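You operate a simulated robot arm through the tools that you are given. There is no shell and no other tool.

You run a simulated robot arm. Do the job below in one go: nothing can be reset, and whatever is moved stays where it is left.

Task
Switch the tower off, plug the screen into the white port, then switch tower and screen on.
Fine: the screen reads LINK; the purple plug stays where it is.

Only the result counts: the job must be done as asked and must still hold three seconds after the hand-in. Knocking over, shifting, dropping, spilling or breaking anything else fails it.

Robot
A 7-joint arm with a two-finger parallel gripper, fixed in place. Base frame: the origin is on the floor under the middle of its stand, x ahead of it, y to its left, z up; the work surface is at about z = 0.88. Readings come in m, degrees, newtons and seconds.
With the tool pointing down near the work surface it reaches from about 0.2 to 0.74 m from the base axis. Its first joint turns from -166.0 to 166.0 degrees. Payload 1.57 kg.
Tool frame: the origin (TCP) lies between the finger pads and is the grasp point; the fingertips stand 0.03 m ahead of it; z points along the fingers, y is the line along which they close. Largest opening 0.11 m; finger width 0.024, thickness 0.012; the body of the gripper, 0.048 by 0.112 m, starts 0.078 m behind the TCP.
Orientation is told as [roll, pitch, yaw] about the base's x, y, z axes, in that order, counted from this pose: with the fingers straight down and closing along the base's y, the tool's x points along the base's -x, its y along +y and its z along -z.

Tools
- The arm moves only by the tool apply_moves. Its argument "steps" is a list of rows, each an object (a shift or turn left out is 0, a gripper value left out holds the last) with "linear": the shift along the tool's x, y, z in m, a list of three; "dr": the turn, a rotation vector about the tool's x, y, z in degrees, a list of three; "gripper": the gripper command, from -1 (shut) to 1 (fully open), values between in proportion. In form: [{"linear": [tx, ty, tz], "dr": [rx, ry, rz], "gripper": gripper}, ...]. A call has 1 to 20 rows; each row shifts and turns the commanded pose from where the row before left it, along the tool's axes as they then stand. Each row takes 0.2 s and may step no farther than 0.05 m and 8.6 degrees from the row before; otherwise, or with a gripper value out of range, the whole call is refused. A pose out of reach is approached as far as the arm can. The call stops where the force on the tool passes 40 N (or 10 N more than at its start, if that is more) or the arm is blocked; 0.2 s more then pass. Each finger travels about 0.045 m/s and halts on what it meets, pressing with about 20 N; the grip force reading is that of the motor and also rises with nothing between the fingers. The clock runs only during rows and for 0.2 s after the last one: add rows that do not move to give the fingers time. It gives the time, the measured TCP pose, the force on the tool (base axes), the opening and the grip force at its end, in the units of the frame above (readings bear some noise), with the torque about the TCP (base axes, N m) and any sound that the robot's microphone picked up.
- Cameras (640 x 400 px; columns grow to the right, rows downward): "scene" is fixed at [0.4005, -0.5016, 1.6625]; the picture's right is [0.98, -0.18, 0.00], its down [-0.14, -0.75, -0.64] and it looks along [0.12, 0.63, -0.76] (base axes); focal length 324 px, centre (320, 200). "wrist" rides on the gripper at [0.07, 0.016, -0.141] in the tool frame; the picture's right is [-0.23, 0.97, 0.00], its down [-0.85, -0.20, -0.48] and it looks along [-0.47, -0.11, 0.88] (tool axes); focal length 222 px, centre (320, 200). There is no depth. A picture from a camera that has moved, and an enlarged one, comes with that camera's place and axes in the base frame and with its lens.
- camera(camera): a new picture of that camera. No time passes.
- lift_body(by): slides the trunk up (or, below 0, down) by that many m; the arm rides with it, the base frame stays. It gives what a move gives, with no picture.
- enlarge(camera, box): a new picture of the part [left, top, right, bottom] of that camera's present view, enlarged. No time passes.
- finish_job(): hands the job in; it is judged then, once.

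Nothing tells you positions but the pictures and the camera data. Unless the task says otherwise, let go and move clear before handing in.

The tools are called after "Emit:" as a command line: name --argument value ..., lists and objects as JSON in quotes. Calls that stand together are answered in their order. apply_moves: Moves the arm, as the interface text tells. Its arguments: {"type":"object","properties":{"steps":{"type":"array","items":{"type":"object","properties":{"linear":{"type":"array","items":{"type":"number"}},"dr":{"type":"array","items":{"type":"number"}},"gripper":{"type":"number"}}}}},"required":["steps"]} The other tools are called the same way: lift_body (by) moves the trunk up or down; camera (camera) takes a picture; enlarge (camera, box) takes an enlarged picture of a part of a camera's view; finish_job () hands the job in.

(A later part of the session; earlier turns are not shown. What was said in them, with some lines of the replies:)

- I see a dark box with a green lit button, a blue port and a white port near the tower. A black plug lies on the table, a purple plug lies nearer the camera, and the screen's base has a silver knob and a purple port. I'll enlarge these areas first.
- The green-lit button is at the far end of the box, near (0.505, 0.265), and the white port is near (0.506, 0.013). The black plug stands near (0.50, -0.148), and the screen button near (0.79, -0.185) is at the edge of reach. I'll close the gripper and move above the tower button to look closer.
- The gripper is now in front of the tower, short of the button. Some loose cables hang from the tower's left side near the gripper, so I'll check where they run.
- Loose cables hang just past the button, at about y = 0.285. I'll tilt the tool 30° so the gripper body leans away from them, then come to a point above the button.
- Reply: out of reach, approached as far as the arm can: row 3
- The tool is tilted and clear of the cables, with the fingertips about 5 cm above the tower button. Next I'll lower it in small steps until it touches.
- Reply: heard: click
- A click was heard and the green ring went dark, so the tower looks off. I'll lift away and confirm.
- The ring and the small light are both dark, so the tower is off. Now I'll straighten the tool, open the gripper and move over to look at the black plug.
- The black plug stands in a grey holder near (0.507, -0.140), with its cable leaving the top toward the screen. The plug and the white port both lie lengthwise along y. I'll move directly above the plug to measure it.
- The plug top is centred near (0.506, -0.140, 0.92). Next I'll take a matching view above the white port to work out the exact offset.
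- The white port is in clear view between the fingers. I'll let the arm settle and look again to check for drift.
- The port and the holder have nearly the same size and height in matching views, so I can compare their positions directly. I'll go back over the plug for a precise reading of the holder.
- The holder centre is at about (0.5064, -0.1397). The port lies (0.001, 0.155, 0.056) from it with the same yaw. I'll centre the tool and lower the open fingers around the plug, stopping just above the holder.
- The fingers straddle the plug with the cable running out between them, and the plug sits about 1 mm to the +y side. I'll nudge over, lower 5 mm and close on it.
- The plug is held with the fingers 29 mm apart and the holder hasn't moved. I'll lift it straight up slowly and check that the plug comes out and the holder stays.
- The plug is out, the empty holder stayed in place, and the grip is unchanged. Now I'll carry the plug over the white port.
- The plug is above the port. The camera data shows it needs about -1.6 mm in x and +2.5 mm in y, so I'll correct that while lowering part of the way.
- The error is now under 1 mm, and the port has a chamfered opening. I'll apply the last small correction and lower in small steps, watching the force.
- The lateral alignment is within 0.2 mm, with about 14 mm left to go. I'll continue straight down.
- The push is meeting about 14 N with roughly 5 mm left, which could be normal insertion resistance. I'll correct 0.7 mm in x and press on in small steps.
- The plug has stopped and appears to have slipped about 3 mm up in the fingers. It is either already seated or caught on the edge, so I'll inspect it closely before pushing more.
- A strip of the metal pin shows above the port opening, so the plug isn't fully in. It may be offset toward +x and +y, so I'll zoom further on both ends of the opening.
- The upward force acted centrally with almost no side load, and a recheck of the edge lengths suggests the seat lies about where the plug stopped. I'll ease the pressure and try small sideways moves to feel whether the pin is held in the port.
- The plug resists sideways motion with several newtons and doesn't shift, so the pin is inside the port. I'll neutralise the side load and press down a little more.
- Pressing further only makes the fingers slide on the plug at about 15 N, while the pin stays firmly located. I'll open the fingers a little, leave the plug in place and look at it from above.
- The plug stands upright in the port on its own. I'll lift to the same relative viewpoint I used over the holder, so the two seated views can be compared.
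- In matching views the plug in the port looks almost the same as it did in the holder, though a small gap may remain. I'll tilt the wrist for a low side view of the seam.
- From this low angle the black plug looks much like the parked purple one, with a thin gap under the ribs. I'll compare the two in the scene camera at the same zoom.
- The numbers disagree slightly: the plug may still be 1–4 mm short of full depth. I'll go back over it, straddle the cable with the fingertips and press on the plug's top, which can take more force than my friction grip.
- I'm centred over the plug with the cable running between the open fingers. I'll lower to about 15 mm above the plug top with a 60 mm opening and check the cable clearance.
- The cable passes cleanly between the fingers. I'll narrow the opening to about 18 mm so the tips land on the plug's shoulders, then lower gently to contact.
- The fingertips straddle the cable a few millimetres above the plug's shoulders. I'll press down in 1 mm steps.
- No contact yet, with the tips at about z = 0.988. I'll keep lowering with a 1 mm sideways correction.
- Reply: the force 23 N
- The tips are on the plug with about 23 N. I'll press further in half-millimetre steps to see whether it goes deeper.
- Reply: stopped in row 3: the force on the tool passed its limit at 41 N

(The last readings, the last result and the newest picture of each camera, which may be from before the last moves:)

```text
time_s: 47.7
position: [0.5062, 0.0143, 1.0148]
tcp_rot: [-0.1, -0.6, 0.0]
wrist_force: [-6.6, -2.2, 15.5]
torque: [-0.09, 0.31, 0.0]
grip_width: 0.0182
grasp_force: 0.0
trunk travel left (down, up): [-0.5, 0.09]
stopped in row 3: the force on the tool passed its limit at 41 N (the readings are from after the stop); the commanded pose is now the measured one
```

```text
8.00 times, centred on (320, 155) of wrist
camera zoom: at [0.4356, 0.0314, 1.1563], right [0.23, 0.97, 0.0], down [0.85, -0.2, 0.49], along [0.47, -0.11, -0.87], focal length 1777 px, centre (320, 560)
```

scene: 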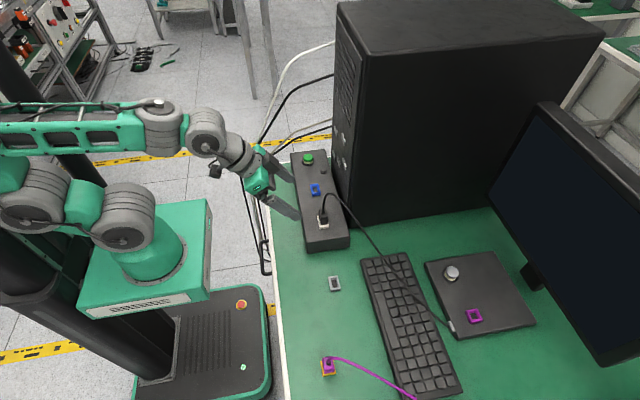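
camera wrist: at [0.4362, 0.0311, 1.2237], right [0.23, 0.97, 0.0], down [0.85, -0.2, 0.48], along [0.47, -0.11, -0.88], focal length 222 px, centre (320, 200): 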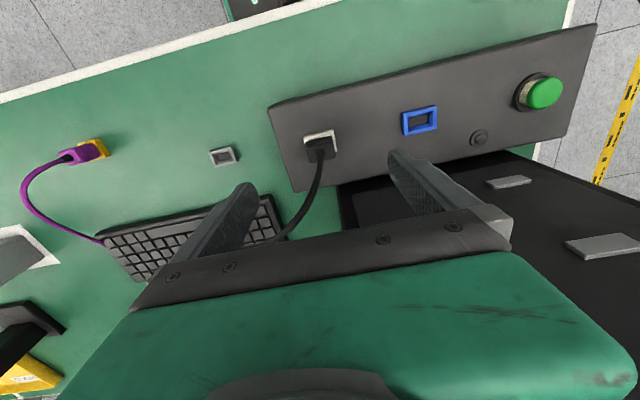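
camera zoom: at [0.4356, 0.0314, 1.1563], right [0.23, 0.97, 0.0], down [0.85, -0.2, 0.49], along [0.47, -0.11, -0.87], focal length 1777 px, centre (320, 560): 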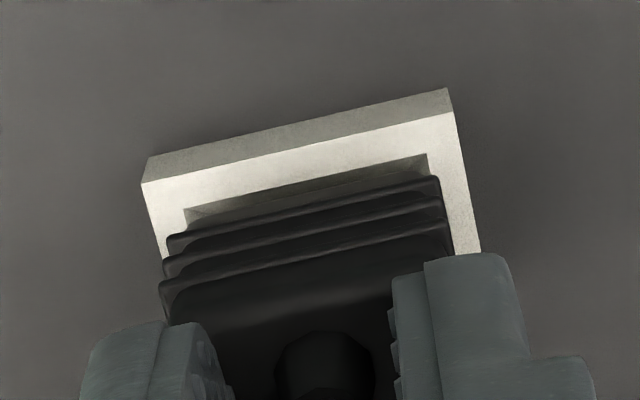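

Even 41 N on top doesn't push the plug any deeper, so it has either bottomed out or is hard-blocked. I'll lift clear and compare the empty blue port and the empty holder to judge the hole depth.

Emit:
apply_moves --steps '[{"linear": [0, 0, -0.005], "gripper": -0.673}, {"linear": [0, 0, -0.015]}, {"linear": [0, 0, -0.02], "gripper": 1}, {"linear": [0, 0, -0.025]}, {"linear": [0.03, 0, 0]}, {"linear": [0.03, 0, 0]}, {"linear": [0.03, 0, 0]}, {"dr": [0, -7, 0]}, {"dr": [0, -7, 0]}, {"dr": [0, -7, 0]}, {"dr": [0, -7, 0]}, {"dr": [0, -7, 0]}, {"linear": [0, 0, 0]}, {"linear": [0, 0, 0]}]'

Emit:
camera --camera "wrist"

Emit:
enlarge --camera "wrist" --box '[304, 124, 328, 139]'

Emit:
enlarge --camera "wrist" --box '[394, 102, 426, 122]'

Emit:
enlarge --camera "wrist" --box '[198, 116, 230, 136]'

```text
time_s: 50.7
position: [0.4158, 0.0133, 1.0722]
tcp_rot: [0.0, -34.6, 0.0]
wrist_force: [-0.6, -0.4, 0.2]
torque: [0.03, 0.01, 0.02]
grip_width: 0.11
grasp_force: 0.1
trunk travel left (down, up): [-0.5, 0.09]
```

```text
taken
camera wrist: at [0.2788, 0.0316, 1.1489], right [0.19, 0.97, 0.13], down [0.43, -0.2, 0.88], along [0.88, -0.11, -0.46], focal length 222 px, centre (320, 200)
```

wrist: 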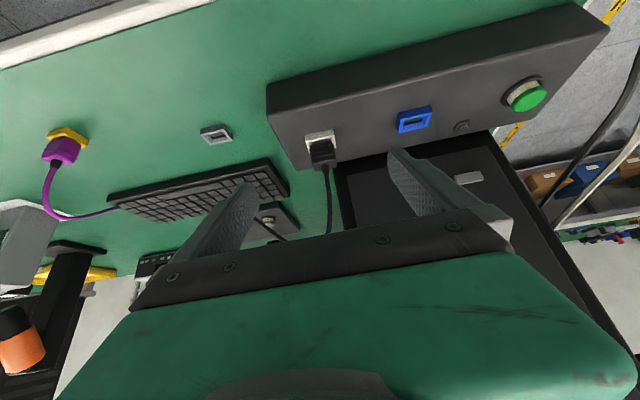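

```text
16.00 times, centred on (316, 132) of wrist
camera zoom: at [0.2788, 0.0316, 1.1489], right [0.19, 0.97, 0.13], down [0.43, -0.2, 0.88], along [0.88, -0.11, -0.46], focal length 3554 px, centre (384, 1296)
```

zoom: 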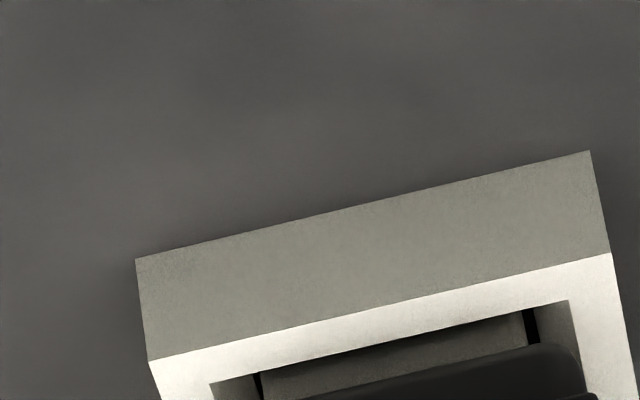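

```text
16.00 times, centred on (410, 112) of wrist
camera zoom: at [0.2788, 0.0316, 1.1489], right [0.19, 0.97, 0.13], down [0.43, -0.2, 0.88], along [0.88, -0.11, -0.46], focal length 3554 px, centre (-1120, 1608)
```

zoom: 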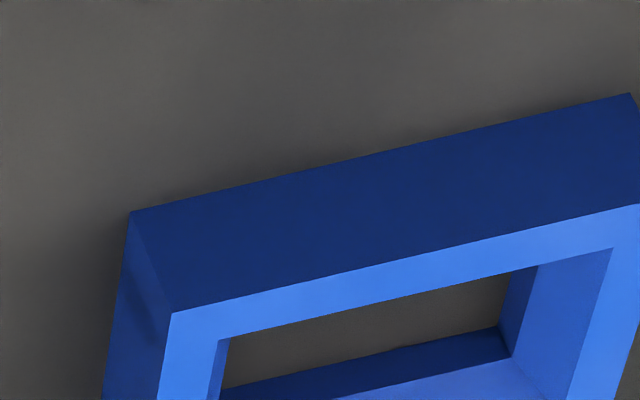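

```text
16.00 times, centred on (214, 126) of wrist
camera zoom: at [0.2788, 0.0316, 1.1489], right [0.19, 0.97, 0.13], down [0.43, -0.2, 0.88], along [0.88, -0.11, -0.46], focal length 3554 px, centre (2016, 1384)
```

zoom: 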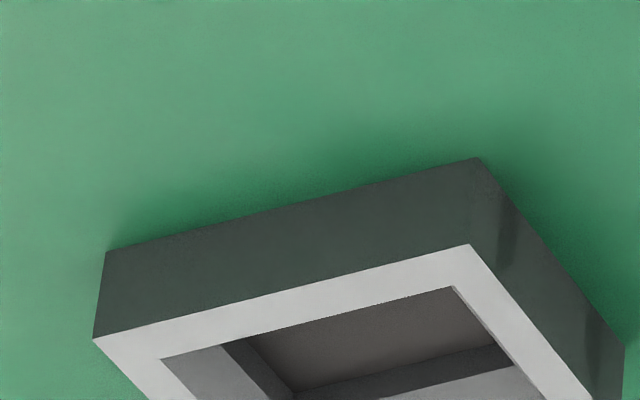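

The blue port has the same funnel plus a straight section with a floor. I'll frame the blue port, the white port and the holder more completely.

Emit:
enlarge --camera "wrist" --box '[396, 104, 436, 129]'

Emit:
enlarge --camera "wrist" --box '[302, 128, 342, 153]'

Emit:
enlarge --camera "wrist" --box '[198, 120, 238, 145]'

Emit:
enlarge --camera "scene" --box '[300, 175, 340, 200]'

Emit:
enlarge --camera "scene" --box '[304, 205, 344, 230]'

Emit:
enlarge --camera "scene" --box '[315, 272, 355, 297]'

```text
16.00 times, centred on (416, 116) of wrist
camera zoom: at [0.2788, 0.0316, 1.1489], right [0.19, 0.97, 0.13], down [0.43, -0.2, 0.88], along [0.88, -0.11, -0.46], focal length 3554 px, centre (-1216, 1536)
```

zoom: 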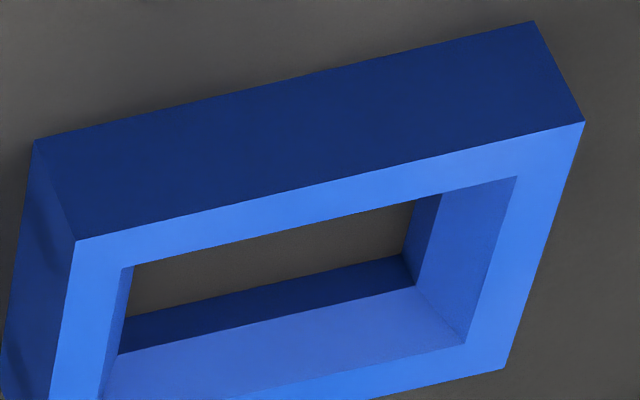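

```text
16.00 times, centred on (322, 140) of wrist
camera zoom: at [0.2788, 0.0316, 1.1489], right [0.19, 0.97, 0.13], down [0.43, -0.2, 0.88], along [0.88, -0.11, -0.46], focal length 3554 px, centre (288, 1152)
```

zoom: 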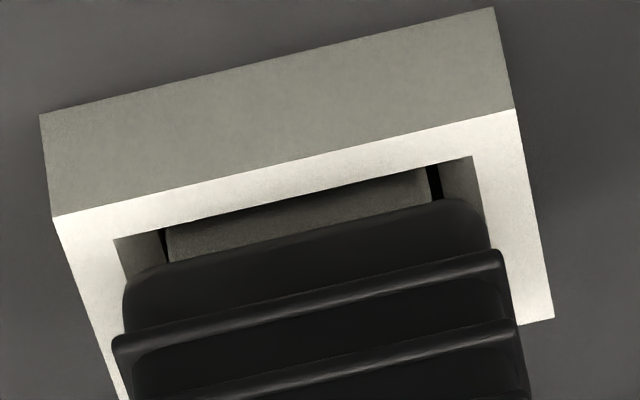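

```text
16.00 times, centred on (218, 132) of wrist
camera zoom: at [0.2788, 0.0316, 1.1489], right [0.19, 0.97, 0.13], down [0.43, -0.2, 0.88], along [0.88, -0.11, -0.46], focal length 3554 px, centre (1952, 1280)
```

zoom: 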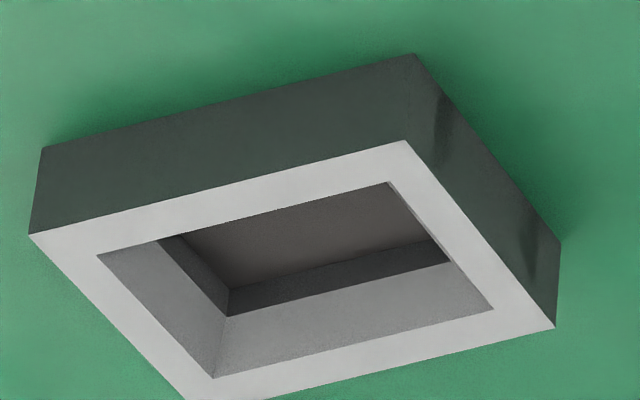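

```text
16.00 times, centred on (320, 188) of scene
camera zoom: at [0.4005, -0.5016, 1.6625], right [0.98, -0.18, 0.0], down [-0.14, -0.75, -0.64], along [0.12, 0.63, -0.76], focal length 5189 px, centre (320, 400)
```

zoom: 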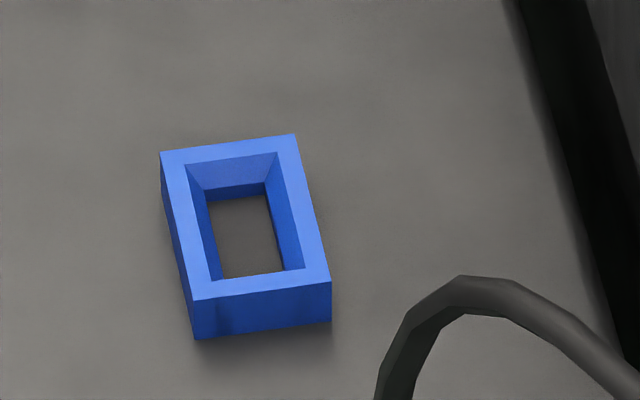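

```text
16.00 times, centred on (324, 218) of scene
camera zoom: at [0.4005, -0.5016, 1.6625], right [0.98, -0.18, 0.0], down [-0.14, -0.75, -0.64], along [0.12, 0.63, -0.76], focal length 5189 px, centre (256, -80)
```

zoom: 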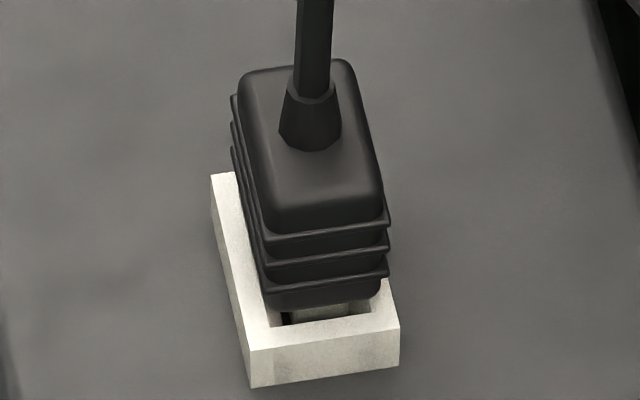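

```text
16.00 times, centred on (335, 284) of scene
camera zoom: at [0.4005, -0.5016, 1.6625], right [0.98, -0.18, 0.0], down [-0.14, -0.75, -0.64], along [0.12, 0.63, -0.76], focal length 5189 px, centre (80, -1152)
```

zoom: 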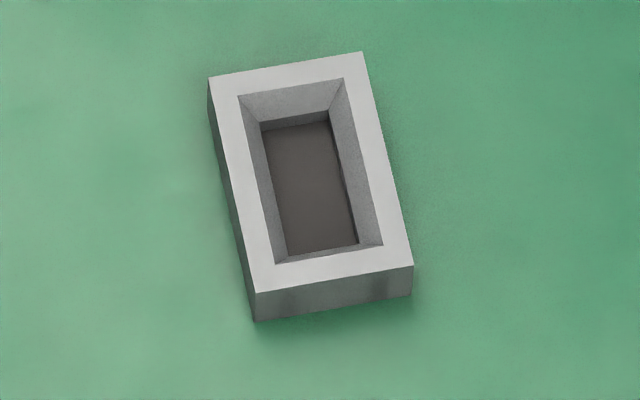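

Triangulation again puts the port top 60.0–60.4 mm above the holder top. The plug stopped exactly 60.4 mm higher than in the holder, which points to it being fully seated. I'll check the parked purple plug's gap for comparison.

Emit:
enlarge --camera "wrist" --box '[44, 122, 92, 152]'

Emit:
enlarge --camera "wrist" --box '[300, 130, 348, 160]'

Emit:
enlarge --camera "scene" --box '[480, 100, 640, 370]'

```text
13.33 times, centred on (68, 137) of wrist
camera zoom: at [0.2788, 0.0316, 1.1489], right [0.19, 0.97, 0.13], down [0.43, -0.2, 0.88], along [0.88, -0.11, -0.46], focal length 2962 px, centre (3680, 1040)
```

zoom: 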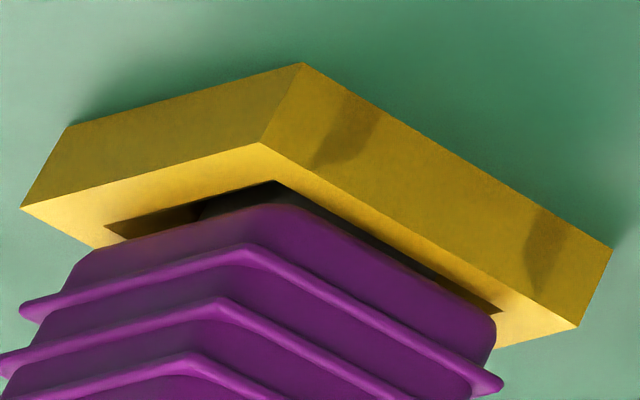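

```text
13.33 times, centred on (324, 145) of wrist
camera zoom: at [0.2788, 0.0316, 1.1489], right [0.19, 0.97, 0.13], down [0.43, -0.2, 0.88], along [0.88, -0.11, -0.46], focal length 2962 px, centre (267, 933)
```

zoom: 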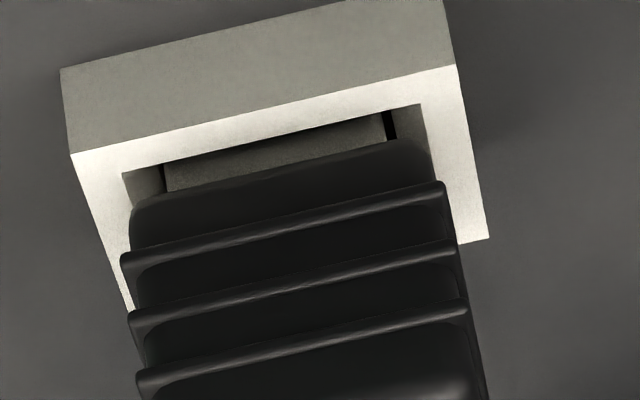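

```text
1.48 times, centred on (560, 235) of scene
camera zoom: at [0.4005, -0.5016, 1.6625], right [0.98, -0.18, 0.0], down [-0.14, -0.75, -0.64], along [0.12, 0.63, -0.76], focal length 480 px, centre (-36, 148)
```

zoom: 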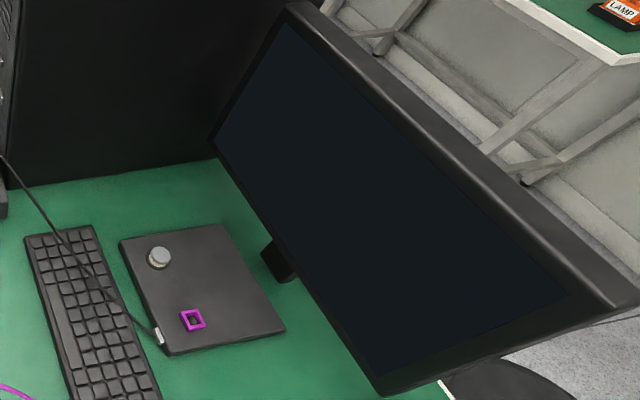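

The purple plug shows a similar gap, and the stop height matches the seated height, so I take the plug to be seated. The screen will confirm it once powered. Next I'll close the gripper and go back to the tower button with the tilt I used before.

Emit:
apply_moves --steps '[{"dr": [0, 6.92, 0], "gripper": -1}, {"dr": [0, 6.92, 0]}, {"dr": [0, 6.92, 0]}, {"dr": [0, 6.92, 0]}, {"dr": [0, 6.92, 0]}, {"linear": [-0.004, 0.0317, -0.01]}, {"linear": [-0.004, 0.0317, -0.01]}, {"linear": [-0.004, 0.0317, -0.01]}, {"linear": [-0.004, 0.0317, -0.01]}, {"linear": [-0.004, 0.0317, -0.01]}, {"linear": [-0.004, 0.0317, 0]}, {"dr": [-7.5, 0, 0]}, {"dr": [-7.5, 0, 0]}, {"dr": [-7.5, 0, 0]}, {"dr": [-7.5, 0, 0]}, {"linear": [0, 0, 0]}]'

Emit:
camera --camera "wrist"

Emit:
camera --camera "scene"

```text
time_s: 54.1
position: [0.4403, 0.2041, 1.1284]
tcp_rot: [30.2, -0.7, -0.1]
wrist_force: [1.0, 0.1, 0.2]
torque: [0.02, 0.02, 0.01]
grip_width: 0.0
grasp_force: 20.2
trunk travel left (down, up): [-0.5, 0.09]
```

```text
taken
camera wrist: at [0.3691, 0.1486, 1.2577], right [0.22, 0.84, 0.49], down [0.85, -0.41, 0.32], along [0.48, 0.35, -0.81], focal length 222 px, centre (320, 200)
```

wrist: 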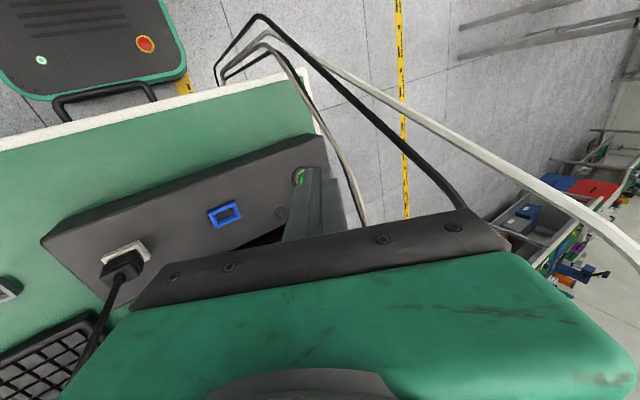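

```text
taken
```

scene: 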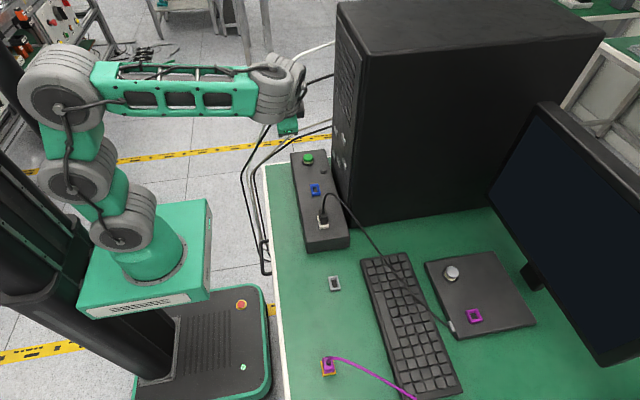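

I'm at the same staging pose as before and clear of the loose cables. I'll move to the hover point over the tower button.

Emit:
apply_moves --steps '[{"linear": [-0.0118, -0.0009, 0.0183], "gripper": -1}, {"linear": [-0.0118, -0.0009, 0.0183]}, {"linear": [-0.0118, -0.0009, 0.0183]}, {"linear": [-0.0118, -0.0009, 0.0183]}, {"linear": [-0.0118, -0.0009, 0.0183]}, {"linear": [-0.0118, -0.0009, 0.0183]}, {"linear": [0, 0, 0]}]'

Emit:
camera --camera "wrist"

```text
time_s: 55.7
position: [0.5137, 0.255, 1.0301]
tcp_rot: [30.0, -0.8, 0.0]
wrist_force: [-0.4, -0.8, -0.4]
torque: [0.0, 0.0, 0.01]
grip_width: 0.0
grasp_force: 19.5
trunk travel left (down, up): [-0.5, 0.09]
```

```text
taken
camera wrist: at [0.4423, 0.1987, 1.1601], right [0.22, 0.84, 0.49], down [0.85, -0.41, 0.33], along [0.48, 0.34, -0.81], focal length 222 px, centre (320, 200)
```

wrist: 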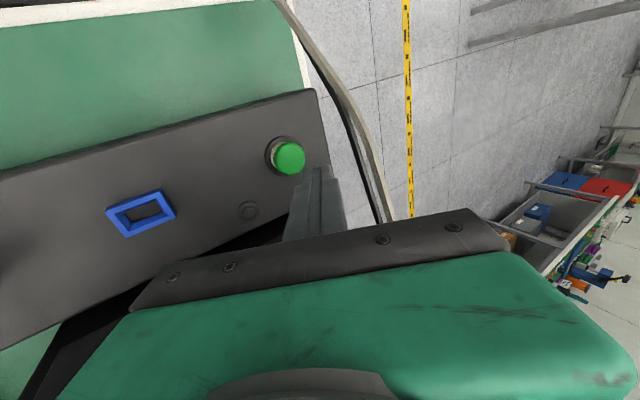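

The fingertips are above the tower button and about 8 mm too far in +x. I'll correct that while lowering, then press gently until it clicks.

Emit:
apply_moves --steps '[{"linear": [0.0025, -0.0057, 0.0106], "gripper": -1}, {"linear": [0.0025, -0.0057, 0.0106]}, {"linear": [0.0025, -0.0057, 0.0106]}, {"linear": [0, -0.001, 0.00173]}, {"linear": [0, -0.001, 0.00173]}, {"linear": [0, -0.001, 0.00173]}, {"linear": [0, -0.001, 0.00173]}, {"linear": [0, -0.0005, 0.00087]}]'

Emit:
enlarge --camera "wrist" --box '[240, 110, 400, 210]'

```text
time_s: 57.5
position: [0.5055, 0.2562, 0.9864]
tcp_rot: [30.0, -0.8, 0.1]
wrist_force: [0.5, 0.1, 2.3]
torque: [0.02, -0.01, 0.02]
grip_width: 0.0002
grasp_force: 19.5
trunk travel left (down, up): [-0.5, 0.09]
heard: click
```

```text
4.00 times, centred on (320, 160) of wrist
camera zoom: at [0.4342, 0.2002, 1.1163], right [0.22, 0.84, 0.49], down [0.85, -0.41, 0.33], along [0.48, 0.34, -0.81], focal length 888 px, centre (320, 360)
```

zoom: 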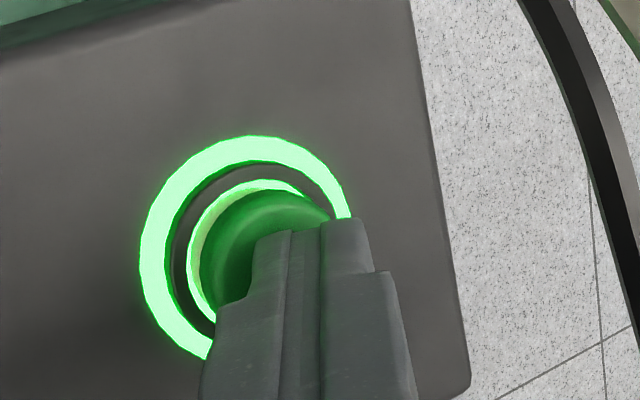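

A click was heard and the green ring is lit, so the tower is on. I'll retreat the same way, straighten the tool and check the picture before going to the screen.

Emit:
apply_moves --steps '[{"linear": [0, 0.006, -0.0104], "gripper": -1}, {"linear": [0, 0.01, -0.0173]}, {"linear": [0.01, 0, -0.03]}, {"linear": [0.01, 0, -0.03]}, {"linear": [0.02, 0, -0.03]}, {"linear": [0.02, 0, -0.03]}, {"linear": [0, -0.02, -0.01], "dr": [7.5, 0.2, 0]}, {"linear": [0, -0.02, -0.01], "dr": [7.5, 0.2, 0]}, {"linear": [0, -0.02, -0.01], "dr": [7.5, 0.2, 0]}, {"linear": [0, -0.02, -0.01], "dr": [7.5, 0.2, 0]}, {"linear": [0, -0.03, -0.015]}, {"linear": [0, -0.03, -0.015]}, {"linear": [0, -0.03, -0.015]}, {"linear": [0, -0.03, -0.015]}, {"linear": [0, -0.03, 0]}]'

Emit:
camera --camera "scene"

Emit:
camera --camera "wrist"

Emit:
enlarge --camera "scene" --box '[280, 140, 376, 230]'

```text
time_s: 60.7
position: [0.4431, -0.0438, 1.1937]
tcp_rot: [-0.1, 0.1, 0.2]
wrist_force: [0.1, 0.5, -0.2]
torque: [-0.01, 0.02, -0.01]
grip_width: 0.0
grasp_force: 19.4
trunk travel left (down, up): [-0.5, 0.09]
```

```text
taken
```

scene: 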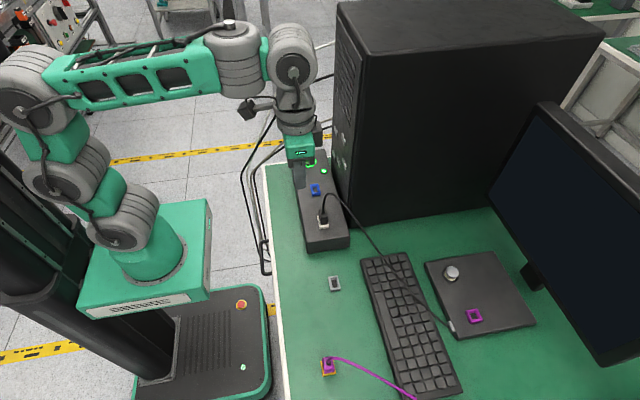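

```text
taken
camera wrist: at [0.3744, -0.0263, 1.3357], right [0.22, 0.97, 0.0], down [0.86, -0.2, 0.48], along [0.47, -0.11, -0.88], focal length 222 px, centre (320, 200)
```

wrist: 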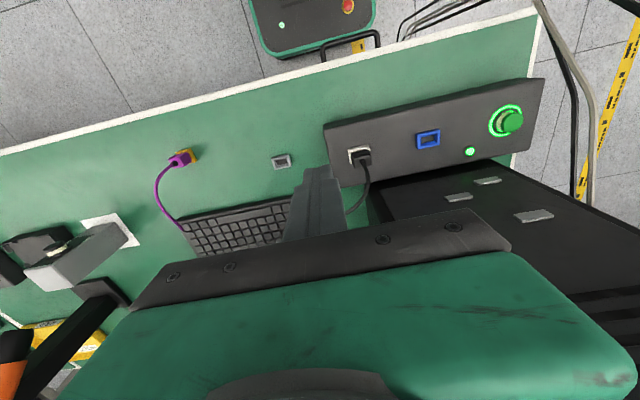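

```text
4.44 times, centred on (328, 185) of scene
camera zoom: at [0.4005, -0.5016, 1.6625], right [0.98, -0.18, 0.0], down [-0.14, -0.75, -0.64], along [0.12, 0.63, -0.76], focal length 1441 px, centre (284, 267)
```

zoom: 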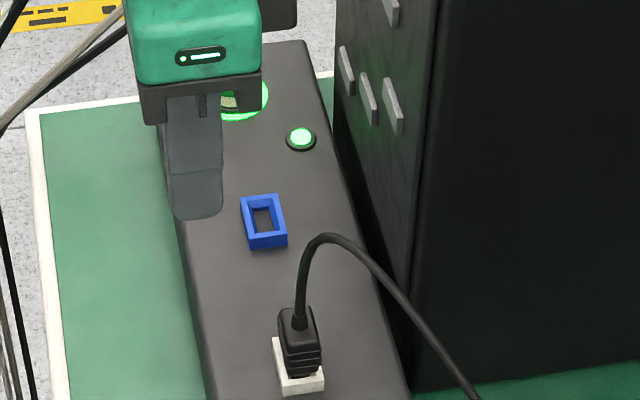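

The tower light is on and the plug stands straight in the white port. Next I'll tilt the tool forward about 40° to reach the screen button near (0.80, -0.18), keeping well above the cable and keyboard.

Emit:
apply_moves --steps '[{"linear": [0, -0.0276, 0], "dr": [0, -8, 0], "gripper": -1}, {"linear": [0, -0.0276, 0], "dr": [0, -8, 0]}, {"linear": [0, -0.0276, 0], "dr": [0, -8, 0]}, {"linear": [0, -0.0276, 0], "dr": [0, -8, 0]}, {"linear": [0, -0.0276, 0], "dr": [0, -8, 0]}, {"linear": [-0.0153, 0, 0.0396]}, {"linear": [-0.0153, 0, 0.0396]}, {"linear": [-0.0153, 0, 0.0396]}, {"linear": [-0.0153, 0, 0.0396]}, {"linear": [0, 0, 0]}, {"linear": [0, 0, 0]}]'

Emit:
camera --camera "wrist"

Emit:
camera --camera "scene"

```text
time_s: 63.1
position: [0.5935, -0.1786, 1.112]
tcp_rot: [-0.1, -40.0, 0.1]
wrist_force: [0.6, 0.7, 0.0]
torque: [0.01, 0.0, 0.04]
grip_width: 0.0
grasp_force: 20.3
trunk travel left (down, up): [-0.5, 0.09]
```

```text
taken
camera wrist: at [0.4494, -0.1613, 1.1763], right [0.17, 0.97, 0.15], down [0.35, -0.2, 0.92], along [0.92, -0.11, -0.37], focal length 222 px, centre (320, 200)
```

wrist: 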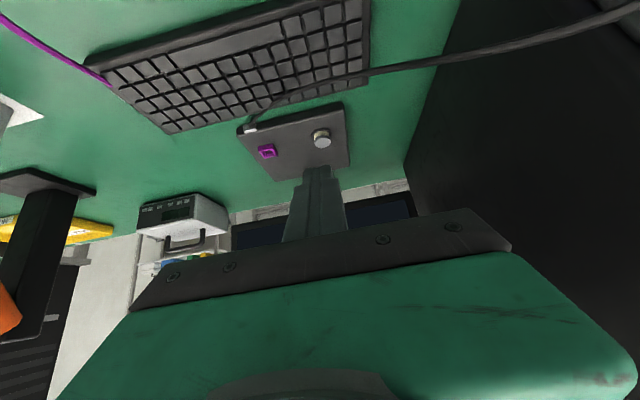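

```text
taken
```

scene: 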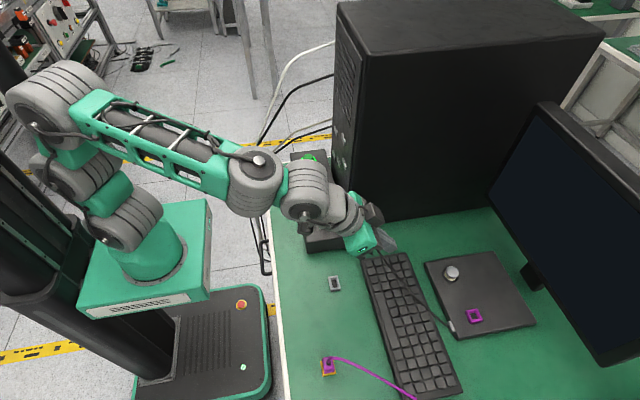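

The silver button is straight ahead, with the cable off to the right of my path. I'll zoom in on the pad to fix the button position.

Emit:
enlarge --camera "wrist" --box '[280, 110, 376, 170]'

Emit:
enlarge --camera "scene" --box '[420, 245, 516, 305]'

```text
6.67 times, centred on (328, 140) of wrist
camera zoom: at [0.4494, -0.1613, 1.1763], right [0.17, 0.97, 0.15], down [0.35, -0.2, 0.92], along [0.92, -0.11, -0.37], focal length 1481 px, centre (267, 600)
```

zoom: 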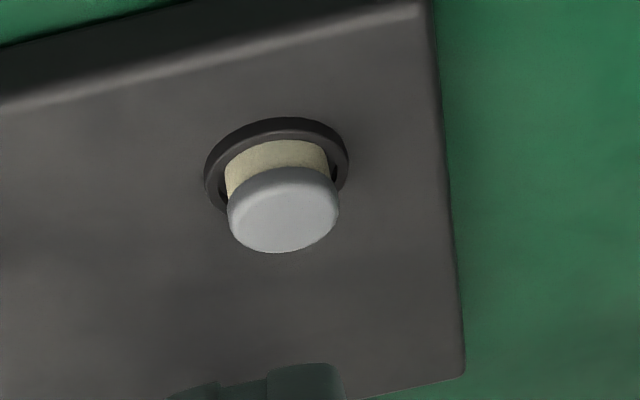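

```text
6.67 times, centred on (468, 275) of scene
camera zoom: at [0.4005, -0.5016, 1.6625], right [0.98, -0.18, 0.0], down [-0.14, -0.75, -0.64], along [0.12, 0.63, -0.76], focal length 2162 px, centre (-667, -300)
```

zoom: 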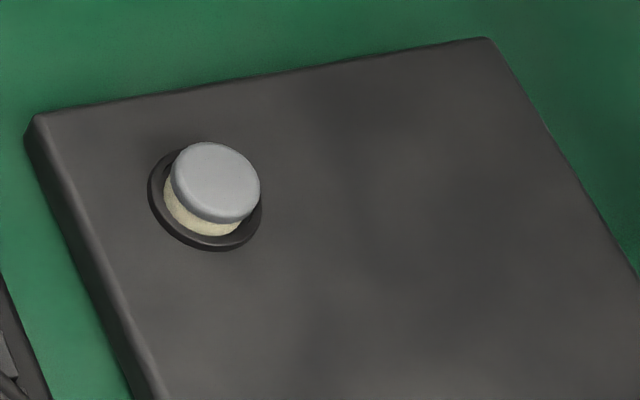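

The screen button's cap is at about (0.7985, -0.182, 0.922). I'll move to a hover point 4 cm above it, keeping the 40° tilt.

Emit:
apply_moves --steps '[{"linear": [-0.012, -0.0007, 0.0363], "gripper": -1}, {"linear": [-0.012, -0.0007, 0.0363]}, {"linear": [-0.012, -0.0007, 0.0363]}, {"linear": [-0.012, -0.0007, 0.0363]}, {"linear": [-0.012, -0.0007, 0.0363]}, {"linear": [-0.012, -0.0007, 0.0363]}, {"linear": [0, 0, 0]}, {"linear": [0, 0, 0]}]'

Emit:
camera --camera "wrist"

Emit:
camera --camera "scene"

```text
time_s: 64.9
position: [0.7865, -0.1835, 0.992]
tcp_rot: [0.1, -40.0, 0.1]
wrist_force: [0.4, 0.6, -0.2]
torque: [0.02, 0.02, -0.03]
grip_width: 0.0002
grasp_force: 19.5
trunk travel left (down, up): [-0.5, 0.09]
```

```text
taken
camera wrist: at [0.6438, -0.167, 1.0553], right [0.17, 0.97, 0.15], down [0.35, -0.2, 0.92], along [0.92, -0.11, -0.37], focal length 222 px, centre (320, 200)
```

wrist: 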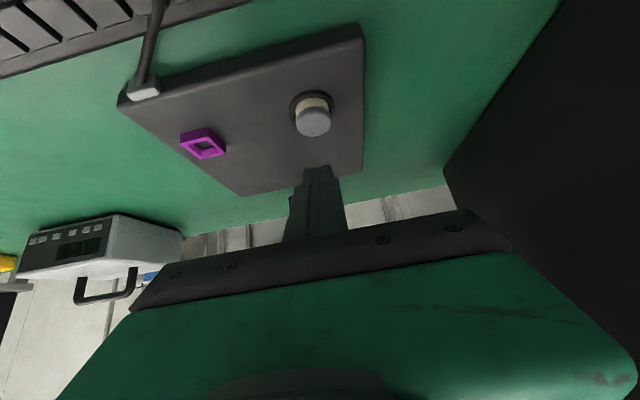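

```text
taken
```

scene: 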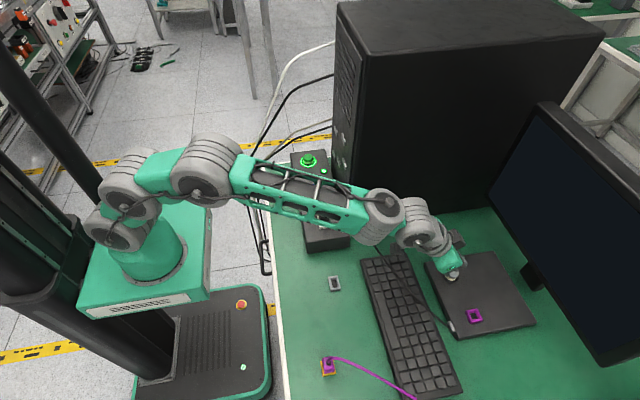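

I'm hovering over the screen button and the forearm is well clear of the plug's cable. I'll zoom in once more to confirm the alignment.

Emit:
enlarge --camera "wrist" --box '[265, 80, 361, 140]'

Emit:
enlarge --camera "scene" --box '[420, 240, 500, 290]'

```text
6.67 times, centred on (313, 110) of wrist
camera zoom: at [0.6438, -0.167, 1.0553], right [0.17, 0.97, 0.15], down [0.35, -0.2, 0.92], along [0.92, -0.11, -0.37], focal length 1481 px, centre (367, 800)
```

zoom: 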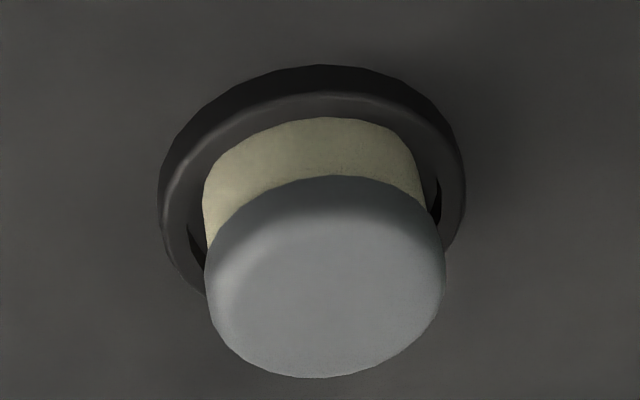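

```text
8.00 times, centred on (460, 265) of scene
camera zoom: at [0.4005, -0.5016, 1.6625], right [0.98, -0.18, 0.0], down [-0.14, -0.75, -0.64], along [0.12, 0.63, -0.76], focal length 2594 px, centre (-800, -320)
```

zoom: 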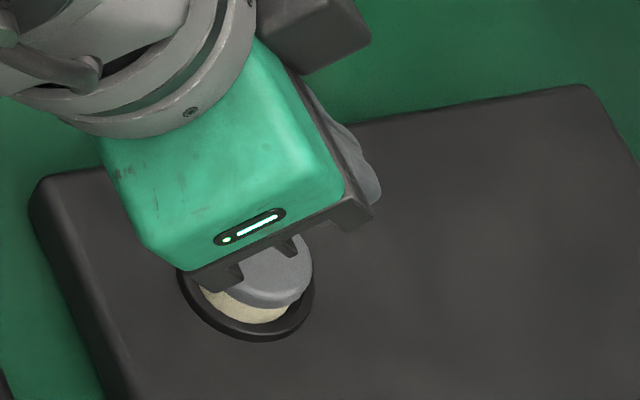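

The cap is centred under the fingertips to within about 3 mm. I'll correct sideways and press down gently until it clicks.

Emit:
apply_moves --steps '[{"linear": [0.0064, 0.001, 0.0077], "gripper": -1}, {"linear": [0.0064, 0.001, 0.0077]}, {"linear": [0.0064, 0.001, 0.0077]}, {"linear": [0.0013, 0, 0.0015]}, {"linear": [0.0013, 0, 0.0015]}, {"linear": [0.0013, 0, 0.0015]}, {"linear": [0.0013, 0, 0.0015]}, {"linear": [0.0013, 0, 0.0015]}]'

Emit:
camera --camera "scene"

Emit:
enlarge --camera "wrist" --box '[240, 80, 400, 180]'

```text
time_s: 66.7
position: [0.7872, -0.1792, 0.9509]
tcp_rot: [0.0, -40.0, 0.2]
wrist_force: [-0.5, 1.0, 1.5]
torque: [0.01, -0.01, 0.0]
grip_width: 0.0
grasp_force: 19.6
trunk travel left (down, up): [-0.5, 0.09]
```

```text
taken
```

scene: 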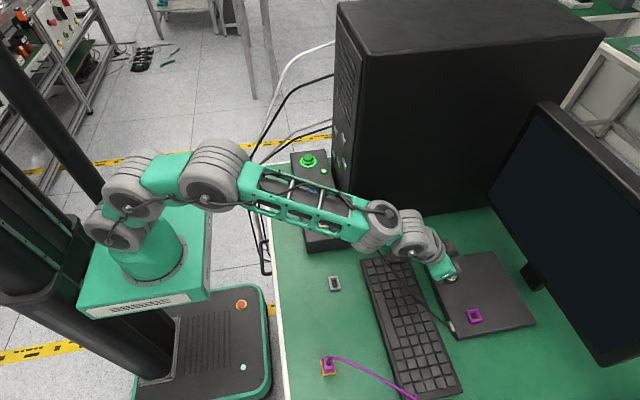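

```text
4.00 times, centred on (320, 130) of wrist
camera zoom: at [0.6445, -0.1632, 1.0147], right [0.17, 0.97, 0.15], down [0.35, -0.2, 0.92], along [0.92, -0.11, -0.37], focal length 888 px, centre (320, 480)
```

zoom: 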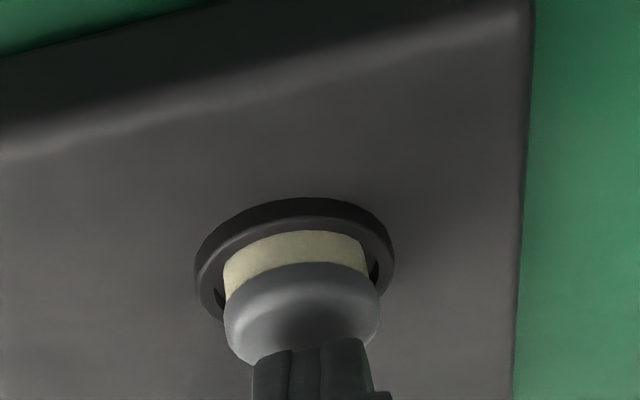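

The fingertips are just touching the cap and there's no click yet. I'll press a little further in small steps.

Emit:
apply_moves --steps '[{"linear": [0.0013, 0, 0.0015], "gripper": -1}, {"linear": [0.0013, 0, 0.0015]}]'

Emit:
camera --camera "scene"

```text
time_s: 67.3
position: [0.787, -0.1809, 0.9466]
tcp_rot: [-0.1, -40.1, 0.2]
wrist_force: [0.9, 1.4, 3.2]
torque: [0.02, -0.05, 0.01]
grip_width: 0.0
grasp_force: 19.9
trunk travel left (down, up): [-0.5, 0.09]
heard: click
```

```text
taken
```

scene: 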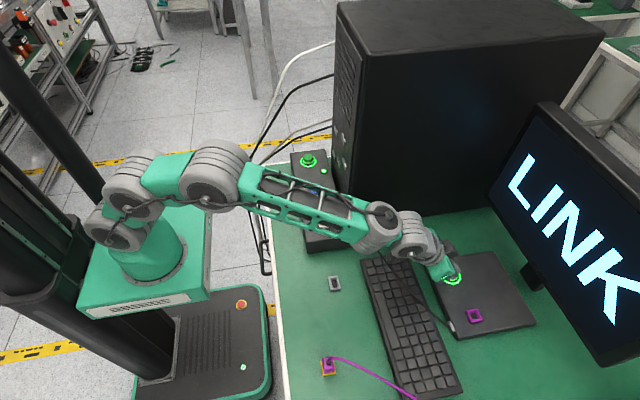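

A click was heard and the screen now reads LINK. I'll lift straight off the button and back out the way I came, then check everything.

Emit:
apply_moves --steps '[{"linear": [-0.0064, 0, -0.0077], "gripper": -1}, {"linear": [-0.0096, 0, -0.0115]}, {"linear": [-0.0128, 0, -0.0153]}, {"linear": [0.012, 0, -0.0363]}, {"linear": [0.012, 0, -0.0363]}, {"linear": [0.012, 0, -0.0363]}, {"linear": [0.012, 0, -0.0363]}, {"linear": [0.012, 0, -0.0363]}, {"linear": [0.012, 0, -0.0363]}, {"linear": [0.0153, 0, -0.0396]}, {"linear": [0.0153, 0, -0.0396]}, {"linear": [0.0153, 0, -0.0396]}, {"linear": [0, 0, 0]}]'

Emit:
camera --camera "scene"

Emit:
enlarge --camera "scene" --box '[280, 140, 376, 240]'

Emit:
camera --camera "wrist"

```text
time_s: 70.1
position: [0.4824, -0.1839, 1.1738]
tcp_rot: [0.0, -40.1, 0.1]
wrist_force: [-0.1, 0.2, -0.5]
torque: [0.01, 0.0, 0.01]
grip_width: 0.0
grasp_force: 19.7
trunk travel left (down, up): [-0.5, 0.09]
```

```text
taken
```

scene: 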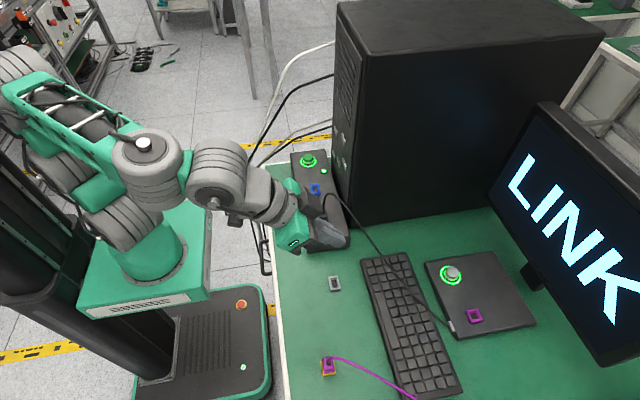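

```text
4.00 times, centred on (328, 190) of scene
camera zoom: at [0.4005, -0.5016, 1.6625], right [0.98, -0.18, 0.0], down [-0.14, -0.75, -0.64], along [0.12, 0.63, -0.76], focal length 1297 px, centre (288, 240)
```

zoom: 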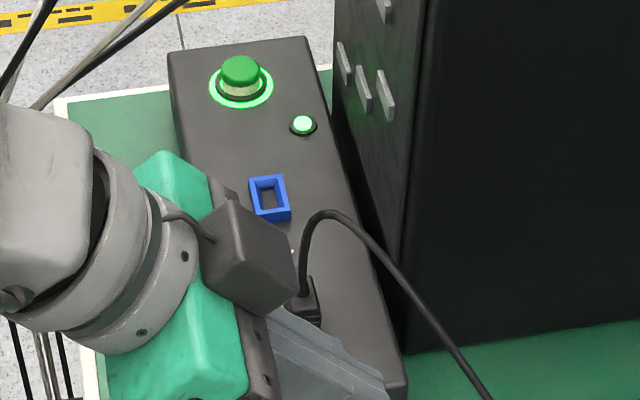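

```text
taken
camera wrist: at [0.3373, -0.1675, 1.2381], right [0.17, 0.97, 0.15], down [0.35, -0.2, 0.92], along [0.92, -0.11, -0.37], focal length 222 px, centre (320, 200)
```

wrist: 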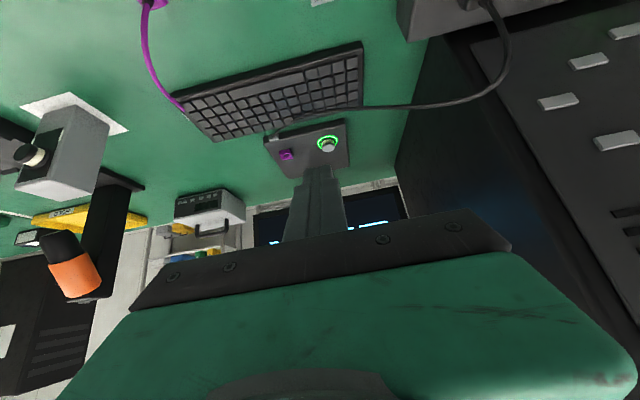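

The screen reads LINK, both power rings are lit, and the purple plug hasn't moved. I'll straighten the tool, back away to a neutral pose and wait a moment to confirm it holds.

Emit:
apply_moves --steps '[{"linear": [0.02, 0, -0.02], "dr": [0, 8, 0]}, {"linear": [0.01, 0, -0.02], "dr": [0, 8, 0]}, {"linear": [0.01, 0, -0.02], "dr": [0, 8, 0]}, {"linear": [0.01, 0, -0.02], "dr": [0, 8, 0]}, {"linear": [0.01, 0, -0.02], "dr": [0, 8, 0]}, {"linear": [0, 0, 0]}, {"linear": [0, 0, 0]}, {"linear": [0, 0, 0]}, {"linear": [0, 0, 0]}, {"linear": [0, 0, 0]}, {"linear": [0, 0, 0]}, {"linear": [0, 0, 0]}, {"linear": [0, 0, 0]}, {"linear": [0, 0, 0]}, {"linear": [0, 0, 0]}]'

Emit:
camera --camera "scene"

```text
time_s: 73.3
position: [0.4013, -0.1863, 1.2202]
tcp_rot: [-1.5, -3.6, 0.1]
wrist_force: [0.0, 0.3, -0.4]
torque: [0.0, -0.01, -0.01]
grip_width: 0.0002
grasp_force: 20.1
out of reach, approached as far as the arm can: row 5
trunk travel left (down, up): [-0.5, 0.09]
```

```text
taken
```

scene: 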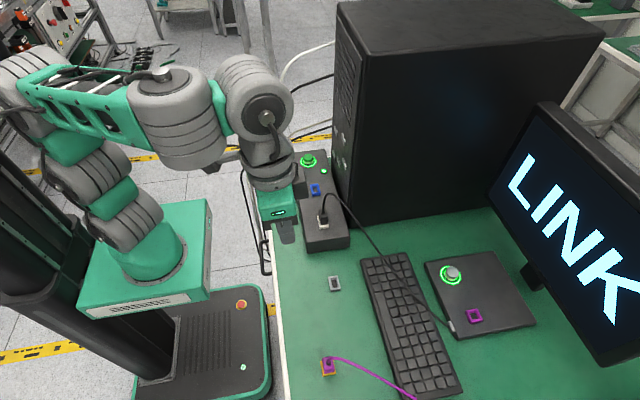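

The screen still reads LINK, and the tower and screen are both on. The black plug is in the white port, the purple plug is in its original place, and the arm is clear. I'm handing the job in.

Emit:
finish_job

```text
The job is handed in.
```

The job is done and handed in: the screen reads LINK, and it was still showing LINK about six seconds later, just before hand-in.

- **Tower:** I switched it off before plugging in, then back on. Its button ring and small light are green.
- **Screen:** its black plug is in the white port. A thin gap shows under the plug's ribs, but it would not go deeper under about 41 N of pressure. The screen is switched on and its button ring is lit.
- **Purple plug:** I never touched it, and it is where it started.
- **Everything else:** the grey holder the black plug came from did not move, and nothing was knocked or dropped. The arm has let go and is clear.
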